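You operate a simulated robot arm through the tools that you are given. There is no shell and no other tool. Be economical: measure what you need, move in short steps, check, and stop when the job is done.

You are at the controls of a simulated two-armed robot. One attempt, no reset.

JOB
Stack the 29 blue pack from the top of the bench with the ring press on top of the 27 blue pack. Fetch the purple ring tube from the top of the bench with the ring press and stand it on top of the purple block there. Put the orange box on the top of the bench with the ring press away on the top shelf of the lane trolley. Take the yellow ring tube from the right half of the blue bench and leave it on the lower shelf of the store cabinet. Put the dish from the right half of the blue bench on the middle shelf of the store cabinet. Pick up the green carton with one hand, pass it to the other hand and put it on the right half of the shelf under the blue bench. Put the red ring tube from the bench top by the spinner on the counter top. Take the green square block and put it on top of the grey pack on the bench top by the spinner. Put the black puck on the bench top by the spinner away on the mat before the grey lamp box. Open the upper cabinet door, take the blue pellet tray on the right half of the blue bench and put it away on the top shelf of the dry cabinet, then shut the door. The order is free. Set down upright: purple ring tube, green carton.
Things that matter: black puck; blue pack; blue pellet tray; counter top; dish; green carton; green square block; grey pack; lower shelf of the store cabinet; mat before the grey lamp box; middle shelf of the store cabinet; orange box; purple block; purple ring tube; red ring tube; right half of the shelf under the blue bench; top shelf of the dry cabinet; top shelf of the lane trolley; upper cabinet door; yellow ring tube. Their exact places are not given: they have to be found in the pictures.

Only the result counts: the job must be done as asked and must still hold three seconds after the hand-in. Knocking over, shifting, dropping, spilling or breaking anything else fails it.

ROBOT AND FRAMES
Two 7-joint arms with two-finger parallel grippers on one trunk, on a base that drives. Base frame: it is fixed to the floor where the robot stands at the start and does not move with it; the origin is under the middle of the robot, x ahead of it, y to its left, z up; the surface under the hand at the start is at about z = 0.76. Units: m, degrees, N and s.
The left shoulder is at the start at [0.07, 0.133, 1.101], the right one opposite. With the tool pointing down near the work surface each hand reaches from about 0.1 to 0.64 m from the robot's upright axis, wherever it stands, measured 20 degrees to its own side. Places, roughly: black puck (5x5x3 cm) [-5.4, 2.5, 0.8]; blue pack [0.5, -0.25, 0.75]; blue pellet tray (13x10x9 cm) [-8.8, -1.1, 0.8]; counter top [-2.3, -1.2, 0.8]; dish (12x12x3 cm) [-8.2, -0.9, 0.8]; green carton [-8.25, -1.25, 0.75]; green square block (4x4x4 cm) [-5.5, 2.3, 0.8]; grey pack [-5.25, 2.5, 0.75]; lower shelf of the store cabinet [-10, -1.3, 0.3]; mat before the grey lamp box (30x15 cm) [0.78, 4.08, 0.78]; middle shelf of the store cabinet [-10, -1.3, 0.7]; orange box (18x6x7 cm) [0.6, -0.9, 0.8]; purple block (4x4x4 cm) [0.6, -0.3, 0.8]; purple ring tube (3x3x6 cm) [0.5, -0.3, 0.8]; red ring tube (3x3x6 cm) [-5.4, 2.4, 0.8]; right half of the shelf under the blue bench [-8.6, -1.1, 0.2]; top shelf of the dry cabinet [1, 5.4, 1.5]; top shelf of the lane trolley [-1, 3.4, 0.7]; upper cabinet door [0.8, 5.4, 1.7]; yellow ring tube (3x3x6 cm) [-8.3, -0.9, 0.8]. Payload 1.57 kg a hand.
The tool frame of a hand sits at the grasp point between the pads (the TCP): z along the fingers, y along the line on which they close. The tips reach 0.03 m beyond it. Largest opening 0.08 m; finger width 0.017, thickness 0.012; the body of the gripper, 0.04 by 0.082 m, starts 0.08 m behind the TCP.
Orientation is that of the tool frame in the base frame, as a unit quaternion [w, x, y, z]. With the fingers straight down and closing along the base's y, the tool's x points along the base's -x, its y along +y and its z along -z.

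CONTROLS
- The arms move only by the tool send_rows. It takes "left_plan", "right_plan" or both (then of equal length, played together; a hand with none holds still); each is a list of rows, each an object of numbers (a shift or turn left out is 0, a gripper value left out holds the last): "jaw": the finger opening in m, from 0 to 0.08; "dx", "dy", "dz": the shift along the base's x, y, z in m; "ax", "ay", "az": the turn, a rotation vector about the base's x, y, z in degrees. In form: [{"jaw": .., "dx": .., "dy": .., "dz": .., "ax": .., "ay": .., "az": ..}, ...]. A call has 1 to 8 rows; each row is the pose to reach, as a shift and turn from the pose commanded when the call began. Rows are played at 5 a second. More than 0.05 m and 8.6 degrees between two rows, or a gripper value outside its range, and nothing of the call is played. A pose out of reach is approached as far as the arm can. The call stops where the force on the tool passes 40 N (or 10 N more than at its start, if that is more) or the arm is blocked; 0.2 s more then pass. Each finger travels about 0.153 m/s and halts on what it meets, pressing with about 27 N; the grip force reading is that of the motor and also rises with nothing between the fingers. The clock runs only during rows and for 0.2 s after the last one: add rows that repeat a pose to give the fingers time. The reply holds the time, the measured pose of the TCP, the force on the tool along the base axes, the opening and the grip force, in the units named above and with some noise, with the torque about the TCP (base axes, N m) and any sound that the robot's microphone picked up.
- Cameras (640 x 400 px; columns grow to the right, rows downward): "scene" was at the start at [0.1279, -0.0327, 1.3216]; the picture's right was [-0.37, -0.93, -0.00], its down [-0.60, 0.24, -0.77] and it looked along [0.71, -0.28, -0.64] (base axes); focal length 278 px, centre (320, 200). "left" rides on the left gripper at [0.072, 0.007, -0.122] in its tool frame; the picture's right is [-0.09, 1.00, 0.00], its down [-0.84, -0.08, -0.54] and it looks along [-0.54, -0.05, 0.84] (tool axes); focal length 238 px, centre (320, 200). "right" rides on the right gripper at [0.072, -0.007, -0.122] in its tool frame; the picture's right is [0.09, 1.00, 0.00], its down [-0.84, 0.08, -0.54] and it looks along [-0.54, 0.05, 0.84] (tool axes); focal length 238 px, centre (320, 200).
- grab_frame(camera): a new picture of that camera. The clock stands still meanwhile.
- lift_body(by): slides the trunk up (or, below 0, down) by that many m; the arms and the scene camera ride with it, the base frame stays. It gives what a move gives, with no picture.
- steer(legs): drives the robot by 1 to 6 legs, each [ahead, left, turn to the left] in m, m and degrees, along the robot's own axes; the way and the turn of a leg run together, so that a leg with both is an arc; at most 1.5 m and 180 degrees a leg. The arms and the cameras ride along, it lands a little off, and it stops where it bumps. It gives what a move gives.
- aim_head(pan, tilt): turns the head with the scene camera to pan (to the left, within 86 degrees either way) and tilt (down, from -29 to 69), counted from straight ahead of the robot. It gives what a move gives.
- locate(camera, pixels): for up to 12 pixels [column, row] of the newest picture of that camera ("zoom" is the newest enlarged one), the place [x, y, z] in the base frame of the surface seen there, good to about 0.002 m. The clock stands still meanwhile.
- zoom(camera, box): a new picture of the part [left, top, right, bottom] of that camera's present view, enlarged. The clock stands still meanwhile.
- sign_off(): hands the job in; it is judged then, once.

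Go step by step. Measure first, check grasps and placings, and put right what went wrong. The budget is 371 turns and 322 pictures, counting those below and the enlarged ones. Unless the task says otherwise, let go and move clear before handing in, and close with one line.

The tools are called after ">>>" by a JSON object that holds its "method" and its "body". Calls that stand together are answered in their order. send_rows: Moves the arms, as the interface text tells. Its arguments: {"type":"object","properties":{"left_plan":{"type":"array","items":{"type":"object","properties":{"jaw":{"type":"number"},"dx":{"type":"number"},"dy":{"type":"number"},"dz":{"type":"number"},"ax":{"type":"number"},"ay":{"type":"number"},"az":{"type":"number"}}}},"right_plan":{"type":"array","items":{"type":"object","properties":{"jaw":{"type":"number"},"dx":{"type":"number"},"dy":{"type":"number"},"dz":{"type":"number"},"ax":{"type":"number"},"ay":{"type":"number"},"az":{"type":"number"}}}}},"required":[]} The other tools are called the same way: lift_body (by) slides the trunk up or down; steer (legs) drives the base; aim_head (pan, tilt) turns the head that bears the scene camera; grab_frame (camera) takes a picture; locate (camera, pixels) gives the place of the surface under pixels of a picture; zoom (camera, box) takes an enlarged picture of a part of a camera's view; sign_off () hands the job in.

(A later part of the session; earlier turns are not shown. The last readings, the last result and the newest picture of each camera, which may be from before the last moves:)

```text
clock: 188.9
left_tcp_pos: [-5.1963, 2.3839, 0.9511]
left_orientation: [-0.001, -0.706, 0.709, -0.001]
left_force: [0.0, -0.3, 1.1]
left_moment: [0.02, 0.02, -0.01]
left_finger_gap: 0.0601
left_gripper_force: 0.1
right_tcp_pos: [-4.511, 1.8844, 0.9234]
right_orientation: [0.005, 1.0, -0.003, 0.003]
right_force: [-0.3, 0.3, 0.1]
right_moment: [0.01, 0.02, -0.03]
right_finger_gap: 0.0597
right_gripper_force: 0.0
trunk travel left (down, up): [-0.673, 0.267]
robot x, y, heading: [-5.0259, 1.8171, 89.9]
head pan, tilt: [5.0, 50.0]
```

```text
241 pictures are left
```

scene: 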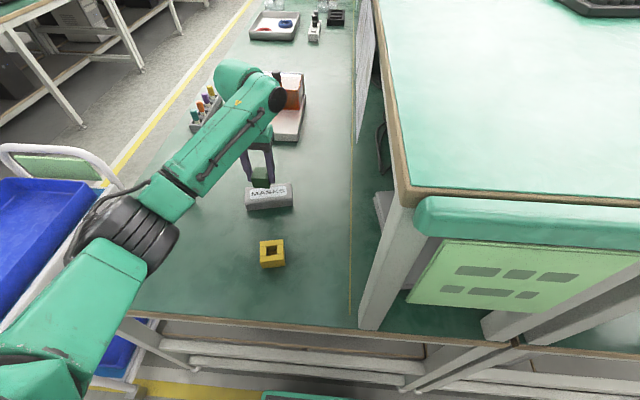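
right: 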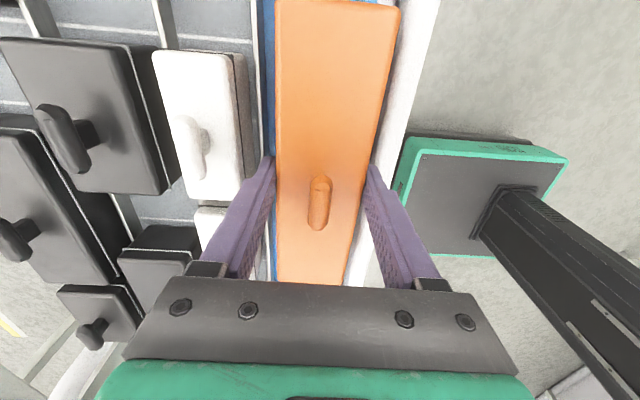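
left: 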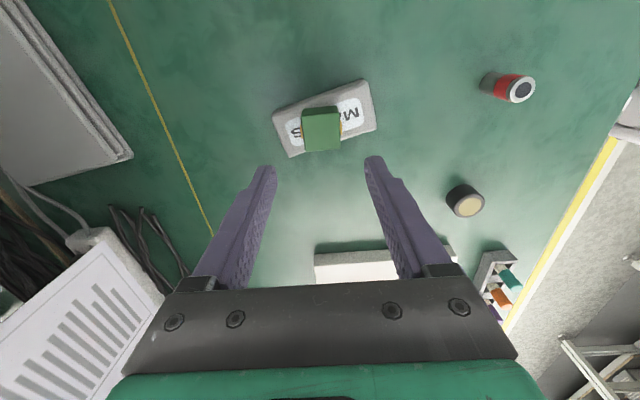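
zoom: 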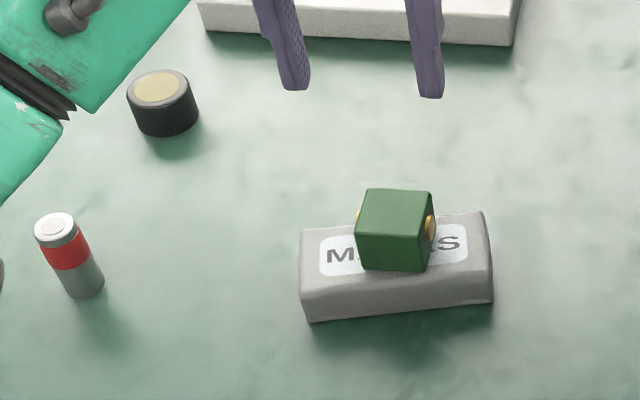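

Green block rests on the grey pack. Now strafe left for the red tube with the left hand.

>>> {"method": "steer", "body": {"legs": [[0, 0.22, 0]]}}

>>> {"method": "aim_head", "body": {"pan": 25, "tilt": 55}}

>>> {"method": "grab_frame", "body": {"camera": "scene"}}

>>> {"method": "grab_frame", "body": {"camera": "left"}}

```text
clock: 190.6
left_tcp_pos: [-5.4185, 2.3827, 0.9516]
left_orientation: [0.001, 0.709, -0.705, 0.0]
left_force: [-0.8, 0.7, 0.4]
left_moment: [-0.03, -0.02, -0.02]
left_finger_gap: 0.06
left_gripper_force: 0.2
right_tcp_pos: [-4.7299, 1.8889, 0.9232]
right_orientation: [0.005, 1.0, 0.002, 0.002]
right_force: [0.3, -0.5, -0.7]
right_moment: [-0.03, 0.0, 0.01]
right_finger_gap: 0.0599
right_gripper_force: 0.0
trunk travel left (down, up): [-0.673, 0.267]
robot x, y, heading: [-5.2479, 1.8158, 90.2]
head pan, tilt: [5.0, 50.0]
```

```text
clock: 191.4
left_tcp_pos: [-5.4192, 2.3854, 0.9521]
left_orientation: [0.0, 0.709, -0.705, 0.001]
left_force: [-0.1, 0.6, -0.3]
left_moment: [-0.01, -0.03, -0.01]
left_finger_gap: 0.0602
left_gripper_force: 0.1
right_tcp_pos: [-4.7295, 1.8885, 0.9224]
right_orientation: [0.006, 1.0, 0.001, 0.002]
right_force: [0.5, -0.7, -0.2]
right_moment: [0.02, -0.02, 0.01]
right_finger_gap: 0.0599
right_gripper_force: 0.0
trunk travel left (down, up): [-0.673, 0.267]
robot x, y, heading: [-5.2435, 1.818, 90.2]
head pan, tilt: [25.0, 55.0]
```

```text
240 pictures are left
```

scene: 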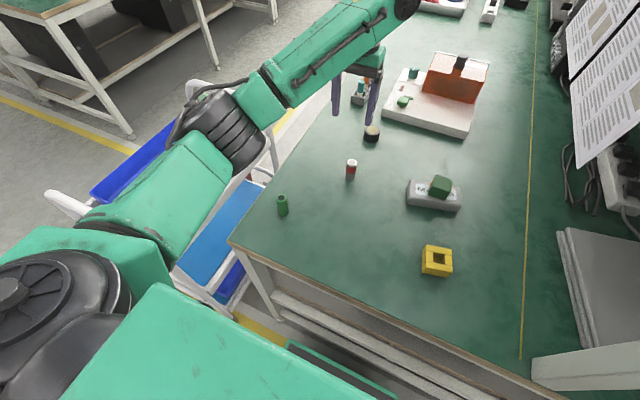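

```text
239 pictures are left
```

left: 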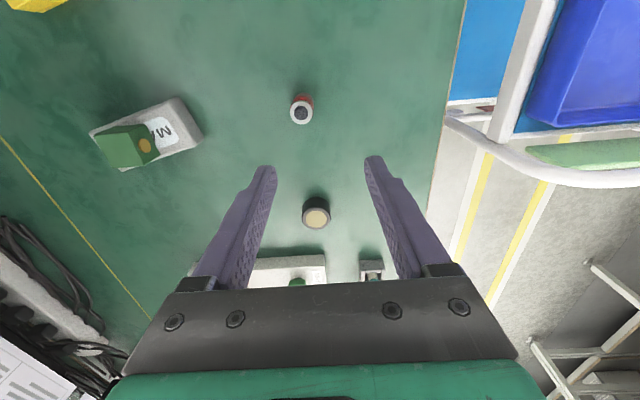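

>>> {"method": "locate", "body": {"camera": "left", "pixels": [[301, 113], [294, 113], [308, 113], [301, 106], [316, 217], [303, 213], [328, 213], [316, 228], [316, 206]]}}

>>> {"method": "send_rows", "body": {"left_plan": [{"dy": 0.04, "dx": 0.01}, {"dy": 0.08, "dx": 0.015}, {"dy": 0.12, "dx": 0.015}, {"dy": 0.135, "dx": 0.015}]}}

```text
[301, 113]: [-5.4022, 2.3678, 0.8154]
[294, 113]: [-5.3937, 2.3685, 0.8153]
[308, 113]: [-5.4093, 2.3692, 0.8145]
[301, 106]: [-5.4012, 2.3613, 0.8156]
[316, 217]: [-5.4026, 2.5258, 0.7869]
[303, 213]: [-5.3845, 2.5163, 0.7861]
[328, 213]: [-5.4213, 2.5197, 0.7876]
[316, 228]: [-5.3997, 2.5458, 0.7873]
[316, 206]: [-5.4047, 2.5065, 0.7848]
```

```text
clock: 192.4
left_tcp_pos: [-5.4082, 2.427, 0.9551]
left_orientation: [0.001, 0.708, -0.706, -0.001]
left_force: [0.3, -0.1, -1.1]
left_moment: [-0.03, 0.03, -0.02]
left_finger_gap: 0.0598
left_gripper_force: 0.0
left hand out of reach, approached as far as the arm can: row 2, 3, 4
right_tcp_pos: [-4.7297, 1.888, 0.9221]
right_orientation: [0.006, 1.0, 0.001, 0.002]
right_force: [0.7, 0.4, -0.1]
right_moment: [-0.03, 0.02, 0.01]
right_finger_gap: 0.06
right_gripper_force: 0.1
trunk travel left (down, up): [-0.673, 0.267]
robot x, y, heading: [-5.2463, 1.8134, 90.3]
head pan, tilt: [25.0, 55.0]
```

Limit for the left hand is about 0.61 ahead. Pick the red tube at (-5.402,2.369).

>>> {"method": "send_rows", "body": {"left_plan": [{"dy": -0.03, "dx": 0.006, "jaw": 0.05}, {"dy": -0.058, "dx": 0.006}, {"dy": -0.058, "dx": 0.006, "dz": -0.045}, {"dy": -0.058, "dx": 0.006, "dz": -0.07}, {"dy": -0.058, "dx": 0.006, "dz": -0.07}]}}

>>> {"method": "grab_frame", "body": {"camera": "left"}}

```text
clock: 193.6
left_tcp_pos: [-5.4011, 2.3681, 0.8844]
left_orientation: [0.001, 0.709, -0.705, 0.0]
left_force: [0.2, 0.0, 0.2]
left_moment: [-0.03, -0.01, 0.0]
left_finger_gap: 0.0504
left_gripper_force: 0.2
right_tcp_pos: [-4.7299, 1.8888, 0.9234]
right_orientation: [0.005, 1.0, 0.001, 0.002]
right_force: [0.8, -0.1, 0.1]
right_moment: [0.0, -0.01, -0.01]
right_finger_gap: 0.06
right_gripper_force: 0.1
trunk travel left (down, up): [-0.673, 0.267]
robot x, y, heading: [-5.2496, 1.8195, 90.3]
head pan, tilt: [25.0, 55.0]
```

```text
238 pictures are left
```

left: 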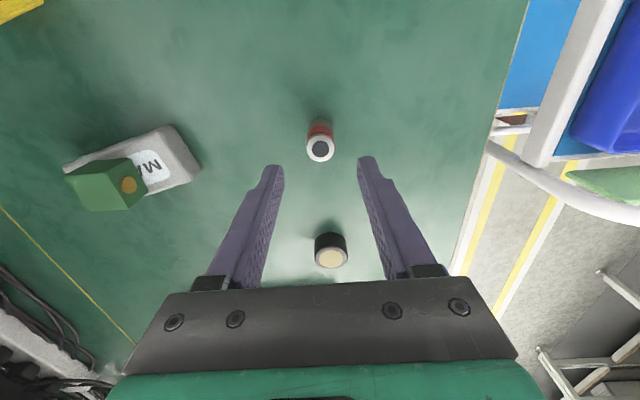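

>>> {"method": "send_rows", "body": {"left_plan": [{"dz": -0.04}, {"dz": -0.075}, {"dz": -0.087}, {"dz": -0.087}, {"dz": -0.087, "jaw": 0.0}, {"dz": -0.087, "jaw": 0.0}, {"dz": -0.087, "jaw": 0.0}]}}

>>> {"method": "send_rows", "body": {"left_plan": [{"dz": 0.045}, {"dz": 0.09}, {"dz": 0.135}, {"dz": 0.18}, {"dz": 0.2}]}}

>>> {"method": "grab_frame", "body": {"camera": "left"}}

```text
clock: 195.2
left_tcp_pos: [-5.3983, 2.368, 0.7977]
left_orientation: [0.001, 0.709, -0.706, 0.001]
left_force: [0.1, 0.1, 0.2]
left_moment: [-0.02, -0.02, 0.05]
left_finger_gap: 0.0228
left_gripper_force: 26.8
right_tcp_pos: [-4.7303, 1.8898, 0.9226]
right_orientation: [0.005, 1.0, 0.001, 0.003]
right_force: [0.1, -0.1, -0.3]
right_moment: [0.01, -0.02, -0.02]
right_finger_gap: 0.0602
right_gripper_force: 0.0
trunk travel left (down, up): [-0.673, 0.267]
robot x, y, heading: [-5.2475, 1.8113, 90.0]
head pan, tilt: [25.0, 55.0]
```

```text
clock: 196.4
left_tcp_pos: [-5.4023, 2.3682, 0.9971]
left_orientation: [0.001, 0.709, -0.705, 0.001]
left_force: [0.4, 0.1, -0.7]
left_moment: [0.0, 0.0, 0.03]
left_finger_gap: 0.0231
left_gripper_force: 26.9
right_tcp_pos: [-4.7297, 1.8882, 0.9226]
right_orientation: [0.005, 1.0, 0.001, 0.003]
right_force: [-0.9, 0.6, 0.5]
right_moment: [-0.02, -0.04, -0.01]
right_finger_gap: 0.0599
right_gripper_force: 0.0
trunk travel left (down, up): [-0.673, 0.267]
robot x, y, heading: [-5.2486, 1.8142, 90.2]
head pan, tilt: [25.0, 55.0]
```

```text
237 pictures are left
```

left: 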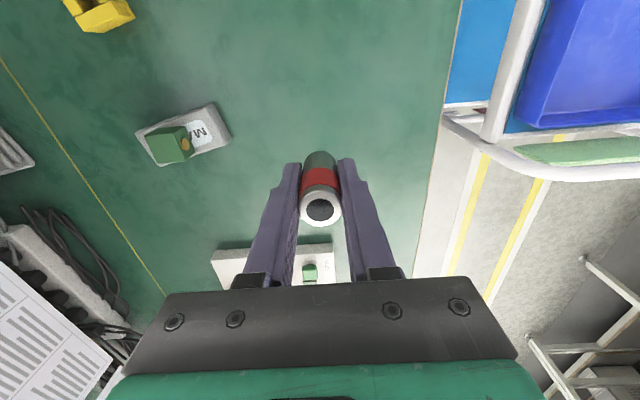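

Red tube held. Check the trolley's position to see whether the right hand can go for the puck from further left.

>>> {"method": "locate", "body": {"camera": "scene", "pixels": [[210, 285], [237, 295], [60, 200], [250, 190], [180, 262], [90, 190], [205, 90], [270, 150], [340, 390]]}}

```text
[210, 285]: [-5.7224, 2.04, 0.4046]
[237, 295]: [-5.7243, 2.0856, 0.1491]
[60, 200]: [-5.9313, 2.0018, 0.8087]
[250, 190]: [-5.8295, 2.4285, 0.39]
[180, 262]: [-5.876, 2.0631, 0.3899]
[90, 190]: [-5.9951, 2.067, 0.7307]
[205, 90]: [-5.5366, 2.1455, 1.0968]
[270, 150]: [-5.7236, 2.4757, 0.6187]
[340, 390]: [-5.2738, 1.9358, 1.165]
```

The trolley prevents that, so I'll take the red tube to the counter first and return for the puck. Drive to the counter.

>>> {"method": "steer", "body": {"legs": [[-1.45, 0, 0], [0, 0, 180], [0, 1.5, 0], [0, 1.4, 0]]}}

>>> {"method": "aim_head", "body": {"pan": 0, "tilt": 30}}

>>> {"method": "grab_frame", "body": {"camera": "scene"}}

```text
clock: 224.6
left_tcp_pos: [-2.2021, -0.3426, 0.9987]
left_orientation: [-0.001, 0.736, 0.677, 0.0]
left_force: [-0.3, 0.0, -0.5]
left_moment: [-0.01, 0.02, 0.0]
left_finger_gap: 0.0232
left_gripper_force: 26.9
right_tcp_pos: [-2.8278, 0.1947, 0.9228]
right_orientation: [-0.002, 0.044, 0.999, 0.006]
right_force: [-0.5, -0.1, 0.0]
right_moment: [-0.02, 0.02, -0.01]
right_finger_gap: 0.06
right_gripper_force: 0.0
trunk travel left (down, up): [-0.673, 0.267]
robot x, y, heading: [-2.3052, 0.2181, -94.9]
head pan, tilt: [25.0, 55.0]
```

```text
clock: 225.5
left_tcp_pos: [-2.202, -0.343, 0.9988]
left_orientation: [-0.001, 0.736, 0.677, 0.001]
left_force: [0.1, -0.1, -1.5]
left_moment: [-0.01, -0.01, 0.04]
left_finger_gap: 0.0233
left_gripper_force: 26.3
right_tcp_pos: [-2.8292, 0.1945, 0.923]
right_orientation: [-0.002, 0.043, 0.999, 0.006]
right_force: [-0.2, -0.1, 0.8]
right_moment: [0.01, 0.01, 0.02]
right_finger_gap: 0.0601
right_gripper_force: 0.1
trunk travel left (down, up): [-0.673, 0.267]
robot x, y, heading: [-2.304, 0.2198, -94.9]
head pan, tilt: [0.0, 30.0]
```

```text
236 pictures are left
```

scene: 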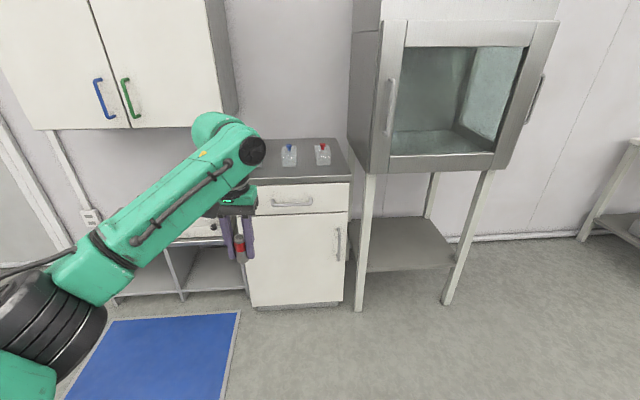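

>>> {"method": "locate", "body": {"camera": "scene", "pixels": [[300, 175], [265, 180], [345, 178], [300, 150], [340, 160], [290, 163], [322, 163], [300, 290], [220, 130], [380, 170], [345, 192]]}}

>>> {"method": "zoom", "body": {"camera": "scene", "box": [220, 110, 380, 210]}}

```text
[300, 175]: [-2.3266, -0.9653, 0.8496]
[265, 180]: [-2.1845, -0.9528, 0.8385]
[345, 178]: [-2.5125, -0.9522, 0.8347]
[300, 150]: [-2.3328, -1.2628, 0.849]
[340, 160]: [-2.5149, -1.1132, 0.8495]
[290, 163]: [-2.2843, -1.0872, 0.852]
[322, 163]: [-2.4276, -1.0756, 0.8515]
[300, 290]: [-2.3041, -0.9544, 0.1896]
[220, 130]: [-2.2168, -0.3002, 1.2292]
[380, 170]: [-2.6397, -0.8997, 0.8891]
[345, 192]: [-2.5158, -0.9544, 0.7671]
```

```text
4.00 times, centred on (300, 160) of scene
```

zoom: 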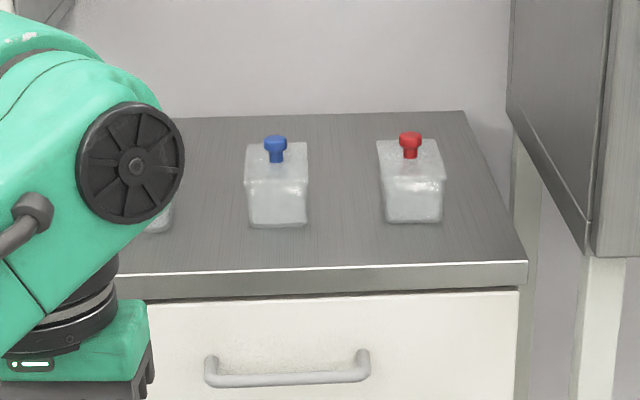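

The counter top is at z≈0.849 with three small bottles; I'll place the tube in the front gap near x≈-2.36. Raise the hand a bit and drive up.

>>> {"method": "send_rows", "body": {"left_plan": [{"dz": 0.04}, {"dz": 0.06}]}}

>>> {"method": "steer", "body": {"legs": [[0, 0, 4.9], [0.6, -0.2, 0]]}}

>>> {"method": "aim_head", "body": {"pan": 10, "tilt": 45}}

>>> {"method": "grab_frame", "body": {"camera": "scene"}}

>>> {"method": "grab_frame", "body": {"camera": "left"}}

```text
clock: 226.1
left_tcp_pos: [-2.2038, -0.3431, 1.0584]
left_orientation: [-0.001, 0.736, 0.677, 0.001]
left_force: [-0.5, 0.1, -0.4]
left_moment: [0.02, 0.03, -0.01]
left_finger_gap: 0.0232
left_gripper_force: 26.8
right_tcp_pos: [-2.8289, 0.1939, 0.9229]
right_orientation: [-0.002, 0.044, 0.999, 0.006]
right_force: [0.3, 0.0, 1.7]
right_moment: [-0.01, -0.01, 0.03]
right_finger_gap: 0.06
right_gripper_force: 0.0
trunk travel left (down, up): [-0.673, 0.267]
robot x, y, heading: [-2.307, 0.2227, -94.9]
head pan, tilt: [0.0, 30.0]
```

```text
clock: 230.2
left_tcp_pos: [-2.355, -0.9444, 1.0577]
left_orientation: [-0.001, 0.705, 0.709, 0.0]
left_force: [0.3, -0.2, -0.6]
left_moment: [-0.03, -0.03, 0.01]
left_finger_gap: 0.0232
left_gripper_force: 26.9
right_tcp_pos: [-3.0246, -0.465, 0.9228]
right_orientation: [-0.003, 0.0, 1.0, 0.006]
right_force: [-1.0, -1.1, -0.9]
right_moment: [0.05, 0.02, 0.06]
right_finger_gap: 0.06
right_gripper_force: 0.0
trunk travel left (down, up): [-0.673, 0.267]
robot x, y, heading: [-2.5094, -0.391, -89.9]
head pan, tilt: [0.0, 30.0]
```

```text
clock: 231.0
left_tcp_pos: [-2.3543, -0.9448, 1.0588]
left_orientation: [-0.001, 0.705, 0.709, 0.002]
left_force: [-0.7, 1.0, -1.0]
left_moment: [0.0, 0.0, 0.0]
left_finger_gap: 0.0233
left_gripper_force: 27.0
right_tcp_pos: [-3.0254, -0.465, 0.9233]
right_orientation: [-0.004, 0.0, 1.0, 0.005]
right_force: [-0.3, 0.6, -0.2]
right_moment: [0.0, 0.0, 0.04]
right_finger_gap: 0.0599
right_gripper_force: 0.0
trunk travel left (down, up): [-0.673, 0.267]
robot x, y, heading: [-2.5061, -0.3918, -89.7]
head pan, tilt: [10.0, 45.0]
```

```text
234 pictures are left
```

scene: 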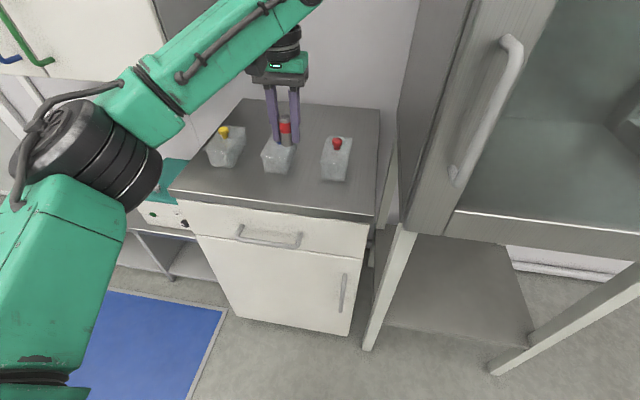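

```text
233 pictures are left
```

left: 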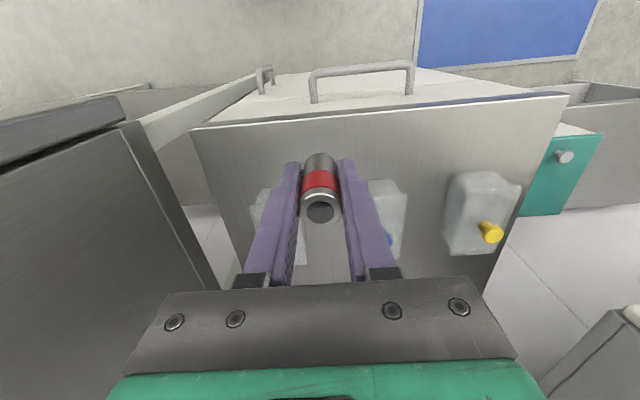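

>>> {"method": "locate", "body": {"camera": "left", "pixels": [[380, 184], [398, 184], [403, 220], [268, 195], [262, 225], [315, 265], [310, 140], [370, 140], [450, 180], [445, 240], [420, 160], [515, 190]]}}

>>> {"method": "zoom", "body": {"camera": "scene", "box": [160, 80, 400, 230]}}

>>> {"method": "locate", "body": {"camera": "zoom", "pixels": [[275, 220], [340, 245], [350, 200], [435, 205], [430, 260], [500, 270], [200, 225], [150, 290], [390, 290], [270, 270], [390, 220], [395, 150]]}}

```text
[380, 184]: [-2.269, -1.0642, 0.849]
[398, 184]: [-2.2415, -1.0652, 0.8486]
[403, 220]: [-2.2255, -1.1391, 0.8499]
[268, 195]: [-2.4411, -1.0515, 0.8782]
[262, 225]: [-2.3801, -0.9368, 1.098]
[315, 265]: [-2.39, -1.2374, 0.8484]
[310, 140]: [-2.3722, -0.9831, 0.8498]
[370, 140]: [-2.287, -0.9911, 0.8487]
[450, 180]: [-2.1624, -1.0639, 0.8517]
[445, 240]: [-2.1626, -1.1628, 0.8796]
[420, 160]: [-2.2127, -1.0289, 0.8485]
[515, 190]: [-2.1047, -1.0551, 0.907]
```

```text
2.67 times, centred on (280, 155) of scene
```

zoom: 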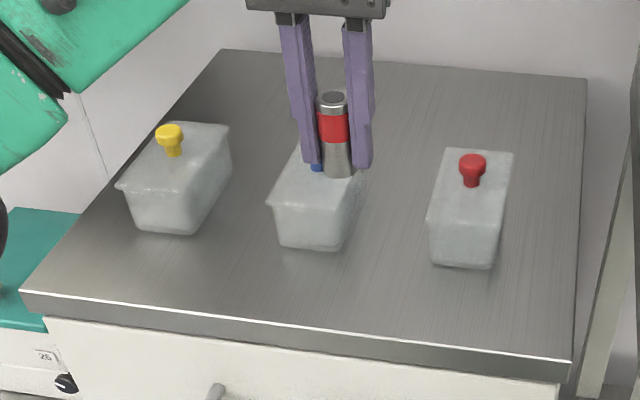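

```text
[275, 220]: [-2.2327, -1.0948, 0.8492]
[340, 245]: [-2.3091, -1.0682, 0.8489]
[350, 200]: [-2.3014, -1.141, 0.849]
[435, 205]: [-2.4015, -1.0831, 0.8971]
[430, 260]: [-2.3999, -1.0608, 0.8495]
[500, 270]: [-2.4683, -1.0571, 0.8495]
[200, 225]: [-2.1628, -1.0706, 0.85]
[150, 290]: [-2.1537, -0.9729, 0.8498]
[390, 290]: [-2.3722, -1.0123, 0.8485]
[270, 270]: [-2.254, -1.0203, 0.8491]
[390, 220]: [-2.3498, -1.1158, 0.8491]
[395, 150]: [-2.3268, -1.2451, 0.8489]
```

>>> {"method": "send_rows", "body": {"left_plan": [{"dy": -0.04, "dx": 0.001}, {"dy": -0.083, "dx": 0.001}, {"dy": -0.083, "dx": 0.001, "dz": -0.045}, {"dy": -0.083, "dx": 0.001, "dz": -0.09}, {"dy": -0.083, "dx": 0.001, "dz": -0.13}, {"dy": -0.083, "dx": 0.001, "dz": -0.155}, {"dy": -0.083, "dx": 0.001, "dz": -0.165}, {"dy": -0.083, "dx": 0.001, "dz": -0.168}]}}

>>> {"method": "zoom", "body": {"camera": "scene", "box": [160, 80, 400, 230]}}

```text
clock: 232.8
left_tcp_pos: [-2.3395, -1.0093, 0.8911]
left_orientation: [-0.001, 0.706, 0.709, 0.001]
left_force: [-0.1, 1.1, -0.1]
left_moment: [0.02, 0.04, -0.02]
left_finger_gap: 0.0233
left_gripper_force: 27.5
left hand out of reach, approached as far as the arm can: row 2, 3, 4, 5, 6, 7, 8
right_tcp_pos: [-3.0251, -0.4642, 0.9227]
right_orientation: [-0.003, 0.0, 1.0, 0.005]
right_force: [-0.1, -0.3, 0.9]
right_moment: [0.0, -0.01, -0.01]
right_finger_gap: 0.0599
right_gripper_force: 0.1
trunk travel left (down, up): [-0.673, 0.267]
robot x, y, heading: [-2.5062, -0.3935, -89.7]
head pan, tilt: [10.0, 45.0]
```

```text
2.67 times, centred on (280, 155) of scene
```

zoom: 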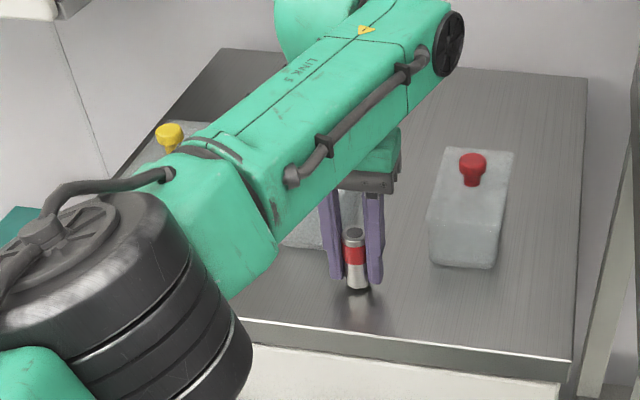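

>>> {"method": "send_rows", "body": {"left_plan": [{"dz": -0.002}, {"dz": -0.004}, {"dz": -0.005}]}}

```text
clock: 233.6
left_tcp_pos: [-2.3414, -1.0095, 0.8871]
left_orientation: [0.0, 0.706, 0.708, 0.0]
left_force: [0.3, 0.1, 0.2]
left_moment: [0.02, 0.02, 0.01]
left_finger_gap: 0.0233
left_gripper_force: 26.6
right_tcp_pos: [-3.0251, -0.4636, 0.9225]
right_orientation: [-0.003, 0.0, 1.0, 0.006]
right_force: [-0.6, -0.6, -0.1]
right_moment: [0.01, 0.0, -0.01]
right_finger_gap: 0.0598
right_gripper_force: 0.1
trunk travel left (down, up): [-0.673, 0.267]
robot x, y, heading: [-2.5091, -0.3935, -89.9]
head pan, tilt: [10.0, 45.0]
```

>>> {"method": "send_rows", "body": {"left_plan": [{"dz": -0.0015}, {"dz": -0.0025}]}}

```text
clock: 234.2
left_tcp_pos: [-2.3413, -1.0091, 0.8852]
left_orientation: [0.0, 0.705, 0.71, 0.001]
left_force: [-0.2, -3.2, 6.5]
left_moment: [-0.07, 0.03, 0.0]
left_finger_gap: 0.0231
left_gripper_force: 26.7
right_tcp_pos: [-3.025, -0.4642, 0.9229]
right_orientation: [-0.003, 0.0, 1.0, 0.005]
right_force: [0.4, 0.6, 0.2]
right_moment: [0.0, 0.02, 0.02]
right_finger_gap: 0.0601
right_gripper_force: 0.1
trunk travel left (down, up): [-0.673, 0.267]
robot x, y, heading: [-2.5094, -0.3909, -89.6]
head pan, tilt: [10.0, 45.0]
```

>>> {"method": "send_rows", "body": {"left_plan": [{"jaw": 0.045}, {"jaw": 0.045}, {"jaw": 0.045, "dz": 0.03}, {"dz": 0.07}, {"dz": 0.11}, {"dz": 0.15}]}}

>>> {"method": "grab_frame", "body": {"camera": "scene"}}

```text
clock: 235.6
left_tcp_pos: [-2.3381, -1.0, 0.9984]
left_orientation: [-0.001, 0.705, 0.709, 0.001]
left_force: [0.0, 1.2, 0.1]
left_moment: [0.01, 0.01, 0.0]
left_finger_gap: 0.0448
left_gripper_force: 0.1
left hand out of reach, approached as far as the arm can: row 4, 5, 6
right_tcp_pos: [-3.0246, -0.465, 0.9225]
right_orientation: [-0.003, 0.0, 1.0, 0.006]
right_force: [-1.0, 0.7, 0.2]
right_moment: [0.0, 0.0, 0.0]
right_finger_gap: 0.0597
right_gripper_force: 0.0
trunk travel left (down, up): [-0.673, 0.267]
robot x, y, heading: [-2.5042, -0.3934, -89.9]
head pan, tilt: [10.0, 45.0]
```

```text
230 pictures are left
```

scene: 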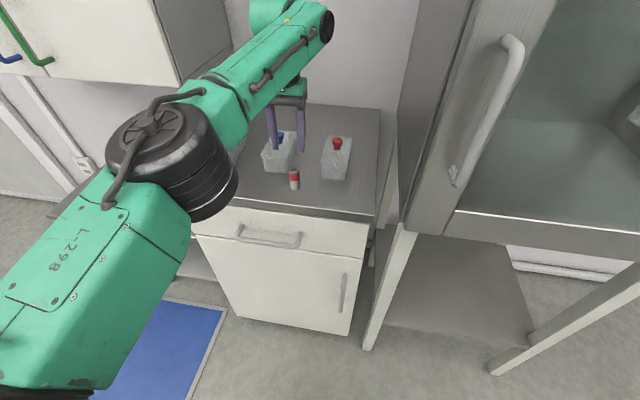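

Red tube stands on the counter. Next drive west to the blue bench.

>>> {"method": "steer", "body": {"legs": [[-0.6, 0, 0], [0, 0, -90], [1.45, 0, 0], [1.45, 0, 0], [1.45, 0, 0], [1.2, 0, 0]]}}

>>> {"method": "aim_head", "body": {"pan": 50, "tilt": 25}}

>>> {"method": "grab_frame", "body": {"camera": "scene"}}

```text
clock: 269.0
left_tcp_pos: [-8.6761, 0.2393, 0.9976]
left_orientation: [0.0, 1.0, -0.019, 0.001]
left_force: [-0.7, -0.3, -0.3]
left_moment: [0.03, 0.01, 0.04]
left_finger_gap: 0.0447
left_gripper_force: 0.1
right_tcp_pos: [-8.1117, 0.9012, 0.9217]
right_orientation: [0.003, 0.721, 0.692, 0.006]
right_force: [0.5, 0.9, -0.7]
right_moment: [0.01, 0.01, -0.03]
right_finger_gap: 0.0599
right_gripper_force: 0.1
trunk travel left (down, up): [-0.673, 0.267]
robot x, y, heading: [-8.06, 0.3807, 177.7]
head pan, tilt: [10.0, 45.0]
```

```text
clock: 270.0
left_tcp_pos: [-8.6757, 0.239, 0.9972]
left_orientation: [-0.001, 1.0, -0.02, 0.0]
left_force: [-0.4, -0.4, 0.1]
left_moment: [0.01, 0.01, -0.01]
left_finger_gap: 0.0451
left_gripper_force: 0.1
right_tcp_pos: [-8.1122, 0.9006, 0.9223]
right_orientation: [0.002, 0.722, 0.692, 0.005]
right_force: [-1.2, 0.7, 0.3]
right_moment: [0.02, -0.02, 0.01]
right_finger_gap: 0.0602
right_gripper_force: 0.1
trunk travel left (down, up): [-0.673, 0.267]
robot x, y, heading: [-8.0617, 0.3772, 177.8]
head pan, tilt: [50.0, 25.0]
```

```text
229 pictures are left
```

scene: 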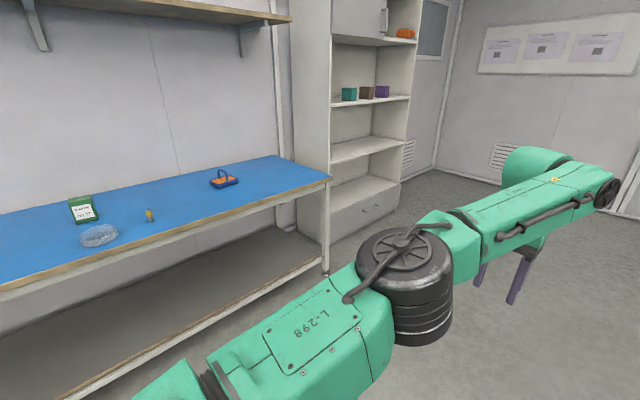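

>>> {"method": "zoom", "body": {"camera": "scene", "box": [30, 140, 290, 300]}}

>>> {"method": "locate", "body": {"camera": "scene", "pixels": [[83, 205], [98, 235], [150, 215], [224, 182], [218, 172], [365, 150], [365, 185], [365, 100], [320, 178], [200, 300], [400, 180], [330, 190]]}}

>>> {"method": "zoom", "body": {"camera": "scene", "box": [280, 0, 440, 280]}}

```text
2.46 times, centred on (160, 220) of scene
```

zoom: 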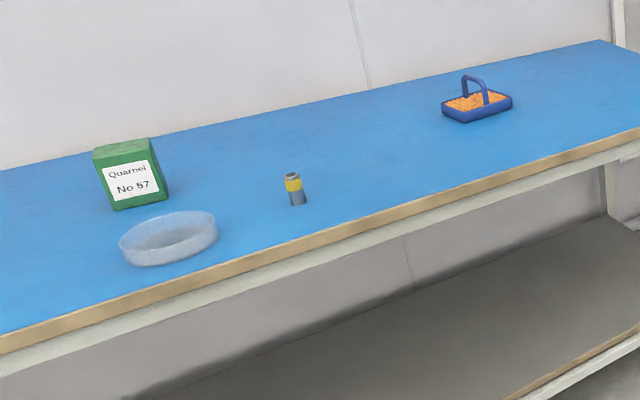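

```text
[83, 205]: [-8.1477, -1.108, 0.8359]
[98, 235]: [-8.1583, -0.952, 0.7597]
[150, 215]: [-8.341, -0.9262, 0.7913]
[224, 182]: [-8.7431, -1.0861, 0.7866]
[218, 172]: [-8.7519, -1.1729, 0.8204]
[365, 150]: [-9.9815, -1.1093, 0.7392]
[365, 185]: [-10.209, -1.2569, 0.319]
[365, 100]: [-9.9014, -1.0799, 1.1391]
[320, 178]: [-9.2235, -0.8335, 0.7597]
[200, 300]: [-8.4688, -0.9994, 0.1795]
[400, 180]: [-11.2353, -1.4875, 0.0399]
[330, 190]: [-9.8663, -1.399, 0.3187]
```

```text
1.43 times, centred on (360, 140) of scene
```

zoom: 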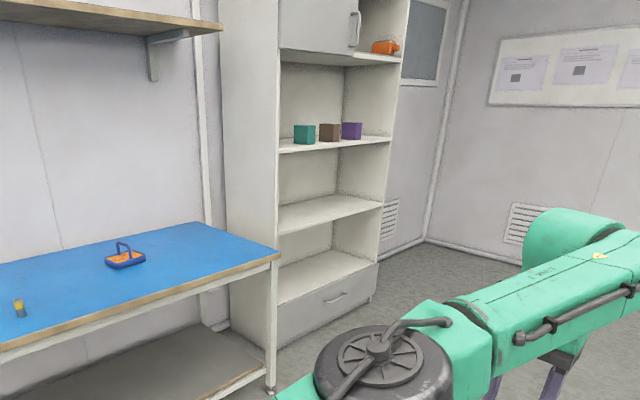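

The blue bench holds the green carton (83,205), glass dish (98,235), yellow tube (150,215), and pellet tray with handle (224,178); cabinet shelves are at z 1.139, 0.739 and 0.319. Turn to face the bench and move up.

>>> {"method": "steer", "body": {"legs": [[0, 0, 92.3], [0.65, 0, 0]]}}

>>> {"method": "aim_head", "body": {"pan": 0, "tilt": 40}}

>>> {"method": "grab_frame", "body": {"camera": "scene"}}

```text
clock: 277.6
left_tcp_pos: [-7.8437, -0.8611, 0.9973]
left_orientation: [0.0, 0.691, 0.723, 0.0]
left_force: [0.7, -0.1, 0.7]
left_moment: [0.01, 0.03, 0.02]
left_finger_gap: 0.0449
left_gripper_force: 0.0
right_tcp_pos: [-8.5507, -0.3543, 0.9212]
right_orientation: [-0.003, -0.02, 1.0, 0.005]
right_force: [-0.1, 0.9, -0.2]
right_moment: [0.0, 0.0, -0.04]
right_finger_gap: 0.0601
right_gripper_force: 0.0
trunk travel left (down, up): [-0.673, 0.267]
robot x, y, heading: [-8.0383, -0.2637, -87.4]
head pan, tilt: [50.0, 25.0]
```

```text
clock: 278.8
left_tcp_pos: [-7.8428, -0.8619, 0.9975]
left_orientation: [-0.001, 0.691, 0.723, 0.0]
left_force: [-0.7, 0.6, 0.4]
left_moment: [-0.02, -0.02, 0.01]
left_finger_gap: 0.0449
left_gripper_force: 0.0
right_tcp_pos: [-8.5504, -0.3552, 0.9216]
right_orientation: [-0.002, -0.02, 1.0, 0.005]
right_force: [-0.3, -0.2, 0.1]
right_moment: [0.04, -0.01, 0.01]
right_finger_gap: 0.06
right_gripper_force: 0.1
trunk travel left (down, up): [-0.673, 0.267]
robot x, y, heading: [-8.0357, -0.2622, -87.6]
head pan, tilt: [0.0, 40.0]
```

```text
226 pictures are left
```

scene: 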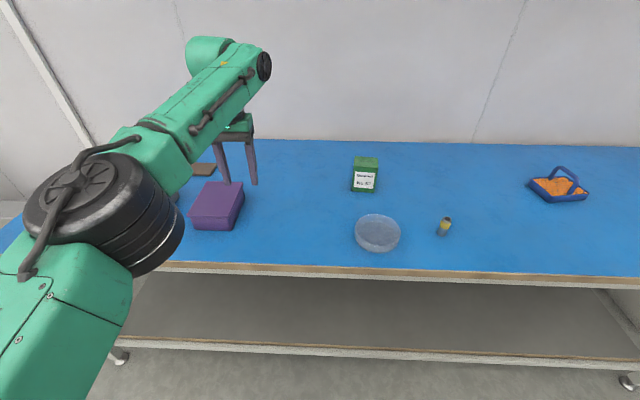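

>>> {"method": "zoom", "body": {"camera": "scene", "box": [330, 140, 610, 280]}}

>>> {"method": "locate", "body": {"camera": "zoom", "pixels": [[85, 50], [85, 80], [60, 95], [108, 120], [110, 165], [110, 245], [62, 210], [160, 210], [260, 180], [450, 85], [580, 105], [530, 60]]}}

>>> {"method": "locate", "body": {"camera": "scene", "pixels": [[380, 266], [380, 280], [380, 350], [380, 345], [600, 360], [110, 350], [450, 310], [20, 250], [630, 280]]}}

```text
2.29 times, centred on (470, 210) of scene
```

zoom: 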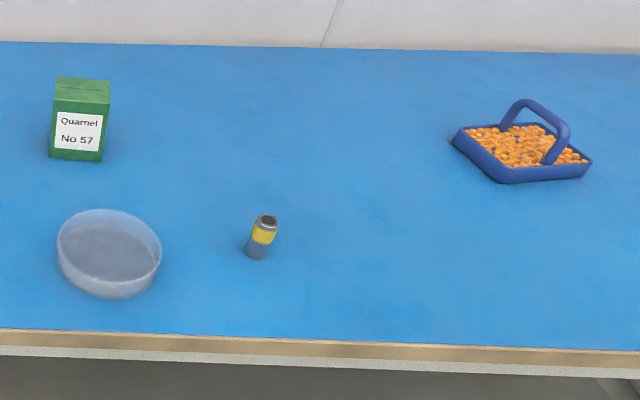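

```text
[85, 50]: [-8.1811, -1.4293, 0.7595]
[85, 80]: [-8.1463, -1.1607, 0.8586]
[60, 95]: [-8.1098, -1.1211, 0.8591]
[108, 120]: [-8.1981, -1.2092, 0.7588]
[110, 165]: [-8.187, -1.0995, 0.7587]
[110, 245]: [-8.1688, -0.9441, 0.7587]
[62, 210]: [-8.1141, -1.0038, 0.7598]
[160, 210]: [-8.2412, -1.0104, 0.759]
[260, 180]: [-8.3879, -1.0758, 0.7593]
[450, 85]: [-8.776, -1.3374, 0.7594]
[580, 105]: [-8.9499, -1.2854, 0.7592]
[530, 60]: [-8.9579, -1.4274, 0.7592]
```

```text
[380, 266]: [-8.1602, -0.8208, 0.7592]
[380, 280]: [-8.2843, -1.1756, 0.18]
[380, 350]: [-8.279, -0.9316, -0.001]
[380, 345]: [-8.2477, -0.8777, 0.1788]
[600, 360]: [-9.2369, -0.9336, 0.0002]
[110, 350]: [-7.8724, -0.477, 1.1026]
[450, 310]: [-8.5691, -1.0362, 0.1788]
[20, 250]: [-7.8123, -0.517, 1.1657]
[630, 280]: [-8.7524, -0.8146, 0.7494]
```

The bench top is z 0.759 and the shelf below z 0.179 with its front edge at y≈-0.87. Turn both wrists: right back to closing sideways, left to closing along y for the dish rim.

>>> {"method": "send_rows", "body": {"left_plan": [{"az": -8.5, "jaw": 0.05}, {"az": -17}, {"az": -25.5}, {"az": -34}, {"az": -42.5}, {"az": -51}, {"az": -59.5}, {"az": -68}], "right_plan": [{"az": -8.5, "dy": -0.03, "dx": 0.02}, {"az": -17, "dy": -0.06, "dx": 0.04}, {"az": -25.5, "dy": -0.09, "dx": 0.06}, {"az": -34, "dy": -0.12, "dx": 0.08}, {"az": -42.5, "dy": -0.15, "dx": 0.1}, {"az": -51, "dy": -0.18, "dx": 0.12}, {"az": -59.5, "dy": -0.21, "dx": 0.14}, {"az": -68, "dy": -0.24, "dx": 0.16}]}}

>>> {"method": "send_rows", "body": {"left_plan": [{"az": -8.5}, {"az": -17}, {"az": -24}], "right_plan": [{"az": -8.5, "dz": 0.03}, {"az": -17, "dz": 0.05}, {"az": -24, "dz": 0.05}]}}

>>> {"method": "grab_frame", "body": {"camera": "left"}}

>>> {"method": "grab_frame", "body": {"camera": "right"}}

```text
clock: 280.6
left_tcp_pos: [-7.8429, -0.8629, 0.9971]
left_orientation: [0.001, 0.977, 0.211, 0.002]
left_force: [0.5, 0.1, -0.1]
left_moment: [-0.01, 0.0, 0.0]
left_finger_gap: 0.0502
left_gripper_force: 0.1
right_tcp_pos: [-8.3892, -0.5966, 0.9197]
right_orientation: [0.0, 0.542, 0.841, 0.006]
right_force: [0.1, -0.4, -0.4]
right_moment: [0.03, 0.0, -0.03]
right_finger_gap: 0.0601
right_gripper_force: 0.1
trunk travel left (down, up): [-0.673, 0.267]
robot x, y, heading: [-8.0377, -0.2628, -87.6]
head pan, tilt: [0.0, 40.0]
```

```text
clock: 281.4
left_tcp_pos: [-7.8434, -0.8611, 0.9974]
left_orientation: [0.0, 1.0, 0.003, 0.001]
left_force: [0.4, 0.5, -0.1]
left_moment: [0.0, 0.0, 0.02]
left_finger_gap: 0.0498
left_gripper_force: 0.0
right_tcp_pos: [-8.389, -0.5951, 0.9727]
right_orientation: [0.002, 0.706, 0.709, 0.005]
right_force: [0.5, -0.1, -0.3]
right_moment: [0.07, -0.04, 0.02]
right_finger_gap: 0.0599
right_gripper_force: 0.1
trunk travel left (down, up): [-0.673, 0.267]
robot x, y, heading: [-8.0394, -0.2614, -87.6]
head pan, tilt: [0.0, 40.0]
```

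```text
224 pictures are left
```

left: 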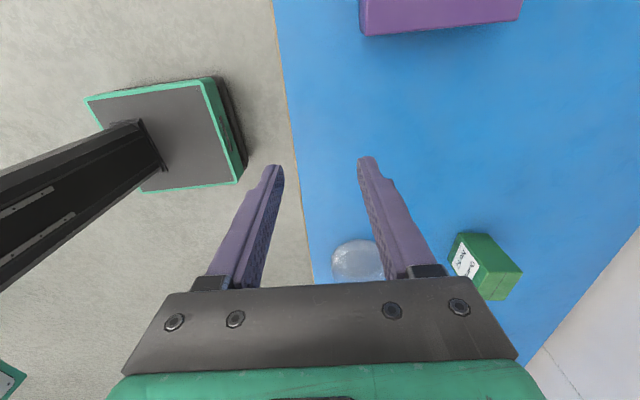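

```text
223 pictures are left
```

right: 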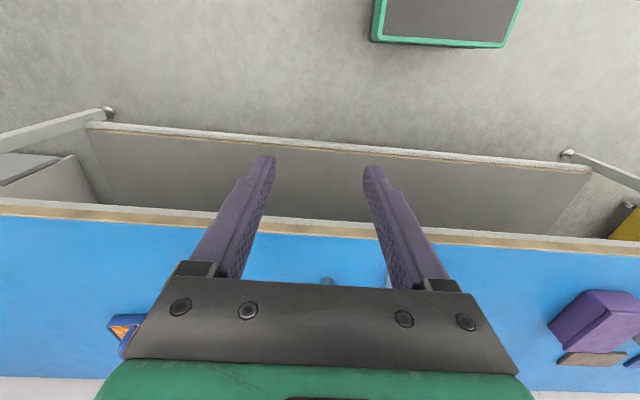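

>>> {"method": "steer", "body": {"legs": [[0.2, 0, -2.4]]}}

>>> {"method": "grab_frame", "body": {"camera": "right"}}

>>> {"method": "grab_frame", "body": {"camera": "scene"}}

```text
clock: 283.0
left_tcp_pos: [-7.8636, -1.0694, 0.9983]
left_orientation: [0.001, 1.0, -0.015, 0.001]
left_force: [-0.2, -0.6, 0.0]
left_moment: [-0.01, 0.01, 0.0]
left_finger_gap: 0.0501
left_gripper_force: 0.1
right_tcp_pos: [-8.3982, -0.7806, 0.9722]
right_orientation: [0.001, 0.719, 0.695, 0.005]
right_force: [0.4, -0.9, -0.6]
right_moment: [-0.02, 0.0, 0.0]
right_finger_gap: 0.0599
right_gripper_force: 0.1
trunk travel left (down, up): [-0.673, 0.267]
robot x, y, heading: [-8.0294, -0.464, -90.0]
head pan, tilt: [0.0, 40.0]
```

```text
222 pictures are left
```

right: 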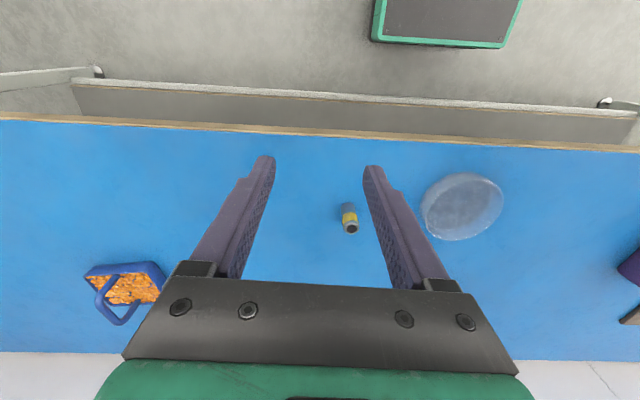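

```text
221 pictures are left
```

scene: 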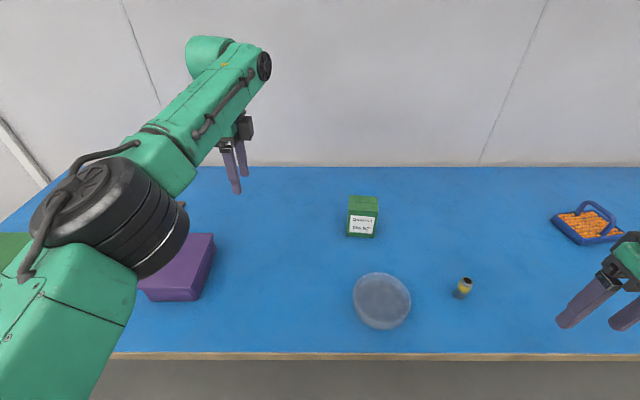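

>>> {"method": "locate", "body": {"camera": "right", "pixels": [[351, 228], [345, 228], [357, 228], [351, 222], [348, 210], [425, 205], [500, 205], [462, 175], [462, 238], [130, 290], [115, 300], [150, 270]]}}

>>> {"method": "zoom", "body": {"camera": "right", "box": [320, 150, 520, 275]}}

```text
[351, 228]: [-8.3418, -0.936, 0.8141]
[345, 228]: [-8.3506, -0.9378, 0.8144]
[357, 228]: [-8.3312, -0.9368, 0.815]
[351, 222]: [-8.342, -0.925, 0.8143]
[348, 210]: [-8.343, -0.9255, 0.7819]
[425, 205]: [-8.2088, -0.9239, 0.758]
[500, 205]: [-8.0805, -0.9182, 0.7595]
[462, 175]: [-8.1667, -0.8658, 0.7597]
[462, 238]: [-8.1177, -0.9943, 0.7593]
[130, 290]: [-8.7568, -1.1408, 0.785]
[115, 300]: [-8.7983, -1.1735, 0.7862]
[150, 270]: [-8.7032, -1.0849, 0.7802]
```

```text
3.20 times, centred on (420, 212) of right
```

zoom: 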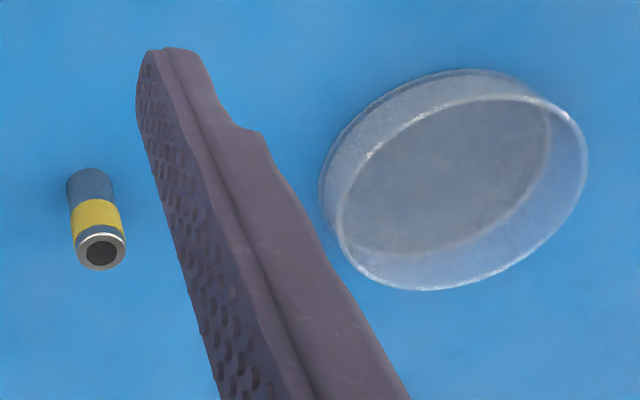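

>>> {"method": "send_rows", "body": {"right_plan": [{"dx": 0.014, "dy": -0.037, "jaw": 0.05}, {"dx": 0.028, "dy": -0.075}, {"dx": 0.042, "dy": -0.112}, {"dx": 0.056, "dy": -0.1495}, {"dx": 0.056, "dy": -0.1495, "dz": -0.045}, {"dx": 0.056, "dy": -0.1495, "dz": -0.09}, {"dx": 0.056, "dy": -0.1495, "dz": -0.1}]}}

>>> {"method": "grab_frame", "body": {"camera": "right"}}

```text
clock: 284.6
left_tcp_pos: [-7.8642, -1.0702, 0.9965]
left_orientation: [0.0, 1.0, -0.015, 0.001]
left_force: [0.0, -0.6, 0.6]
left_moment: [-0.02, -0.02, 0.01]
left_finger_gap: 0.0502
left_gripper_force: 0.0
right_tcp_pos: [-8.3429, -0.9341, 0.8711]
right_orientation: [0.002, 0.719, 0.695, 0.005]
right_force: [-1.1, 0.1, 0.0]
right_moment: [-0.02, 0.0, 0.02]
right_finger_gap: 0.05
right_gripper_force: 0.0
trunk travel left (down, up): [-0.673, 0.267]
robot x, y, heading: [-8.0312, -0.466, -89.9]
head pan, tilt: [0.0, 40.0]
```

```text
219 pictures are left
```

right: 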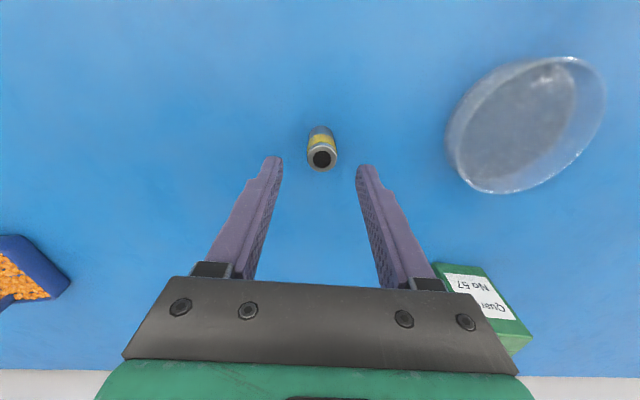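

>>> {"method": "send_rows", "body": {"right_plan": [{"dy": 0.003, "dz": -0.04}, {"dy": 0.003, "dz": -0.073}, {"dy": 0.003, "dz": -0.073}, {"dy": 0.003, "dz": -0.073, "jaw": 0.0}, {"dy": 0.003, "dz": -0.073, "jaw": 0.0}, {"dy": 0.003, "dz": -0.073, "jaw": 0.0}]}}

>>> {"method": "send_rows", "body": {"right_plan": [{"dz": 0.045}, {"dz": 0.09}, {"dz": 0.135}, {"dz": 0.175, "dy": 0.02}, {"dz": 0.175, "dy": 0.06}, {"dz": 0.175, "dy": 0.1, "dx": -0.03}]}}

>>> {"method": "grab_frame", "body": {"camera": "right"}}

```text
clock: 286.0
left_tcp_pos: [-7.8626, -1.071, 0.9974]
left_orientation: [-0.001, 1.0, -0.015, 0.001]
left_force: [1.0, -0.2, -0.4]
left_moment: [0.0, 0.0, -0.02]
left_finger_gap: 0.0499
left_gripper_force: 0.0
right_tcp_pos: [-8.3442, -0.9299, 0.7968]
right_orientation: [0.002, 0.72, 0.694, 0.005]
right_force: [-0.2, -1.0, -0.2]
right_moment: [0.02, 0.0, -0.02]
right_finger_gap: 0.0231
right_gripper_force: 27.4
trunk travel left (down, up): [-0.673, 0.267]
robot x, y, heading: [-8.0328, -0.4643, -89.9]
head pan, tilt: [0.0, 40.0]
```

```text
clock: 287.4
left_tcp_pos: [-7.8667, -1.0687, 0.9983]
left_orientation: [0.001, 1.0, -0.014, 0.003]
left_force: [-0.9, -0.5, -0.6]
left_moment: [-0.01, -0.02, -0.01]
left_finger_gap: 0.0498
left_gripper_force: 0.1
right_tcp_pos: [-8.3787, -0.8292, 0.9737]
right_orientation: [0.002, 0.719, 0.695, 0.007]
right_force: [-0.2, 0.4, -0.7]
right_moment: [0.03, -0.04, -0.01]
right_finger_gap: 0.0231
right_gripper_force: 26.4
trunk travel left (down, up): [-0.673, 0.267]
robot x, y, heading: [-8.0316, -0.4649, -89.8]
head pan, tilt: [0.0, 40.0]
```

```text
218 pictures are left
```

right: 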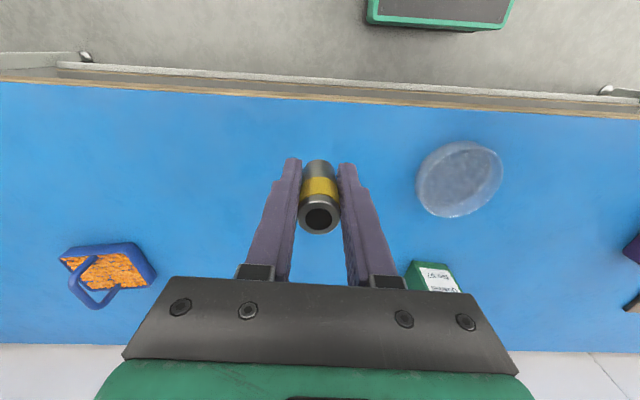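

Yellow tube held. Strafe right 0.3 m so the left hand is over the dish, then view it.

>>> {"method": "steer", "body": {"legs": [[0, -0.3, 0]]}}

>>> {"method": "send_rows", "body": {"left_plan": [{"dy": 0.045}, {"dy": 0.09}, {"dy": 0.135}, {"dy": 0.18}, {"dy": 0.21}, {"dy": 0.21, "dz": -0.03}]}}

>>> {"method": "grab_frame", "body": {"camera": "left"}}

>>> {"method": "grab_frame", "body": {"camera": "scene"}}

```text
clock: 289.5
left_tcp_pos: [-8.1696, -1.0715, 0.9976]
left_orientation: [0.0, 1.0, -0.019, 0.001]
left_force: [0.3, -0.2, 0.6]
left_moment: [0.03, -0.02, 0.01]
left_finger_gap: 0.0498
left_gripper_force: 0.0
right_tcp_pos: [-8.6798, -0.8283, 0.9751]
right_orientation: [0.002, 0.722, 0.692, 0.006]
right_force: [-0.8, -0.3, -0.8]
right_moment: [-0.02, -0.04, 0.02]
right_finger_gap: 0.023
right_gripper_force: 26.9
trunk travel left (down, up): [-0.673, 0.267]
robot x, y, heading: [-8.3368, -0.4657, -90.2]
head pan, tilt: [0.0, 40.0]
```

```text
clock: 290.9
left_tcp_pos: [-8.171, -0.863, 0.9647]
left_orientation: [-0.001, 1.0, -0.018, 0.001]
left_force: [-0.2, 0.2, -0.7]
left_moment: [0.04, 0.04, 0.0]
left_finger_gap: 0.05
left_gripper_force: 0.0
right_tcp_pos: [-8.6797, -0.8304, 0.9753]
right_orientation: [0.001, 0.721, 0.693, 0.007]
right_force: [0.7, -0.2, -1.1]
right_moment: [0.03, 0.03, 0.01]
right_finger_gap: 0.0234
right_gripper_force: 26.9
trunk travel left (down, up): [-0.673, 0.267]
robot x, y, heading: [-8.3316, -0.4639, -90.3]
head pan, tilt: [0.0, 40.0]
```

```text
217 pictures are left
```

left: 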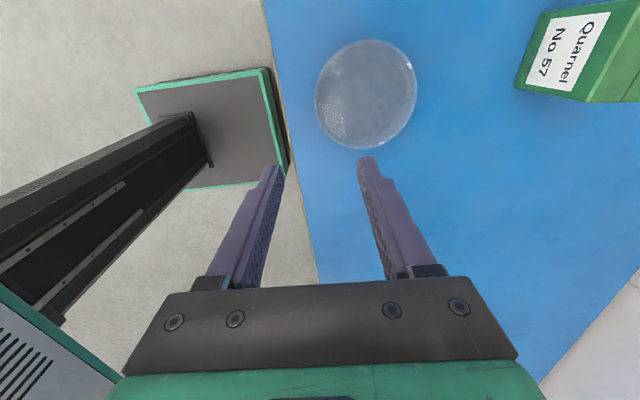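

```text
216 pictures are left
```

scene: 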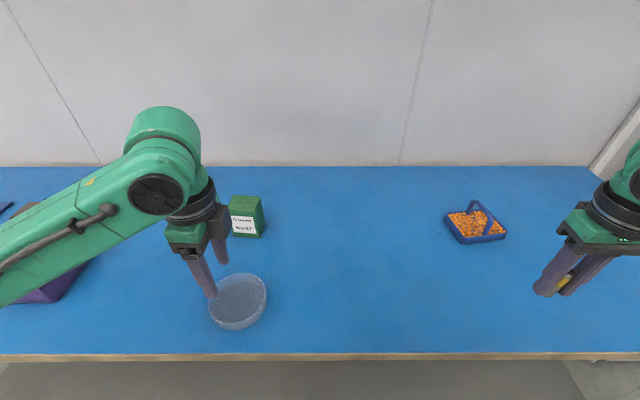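

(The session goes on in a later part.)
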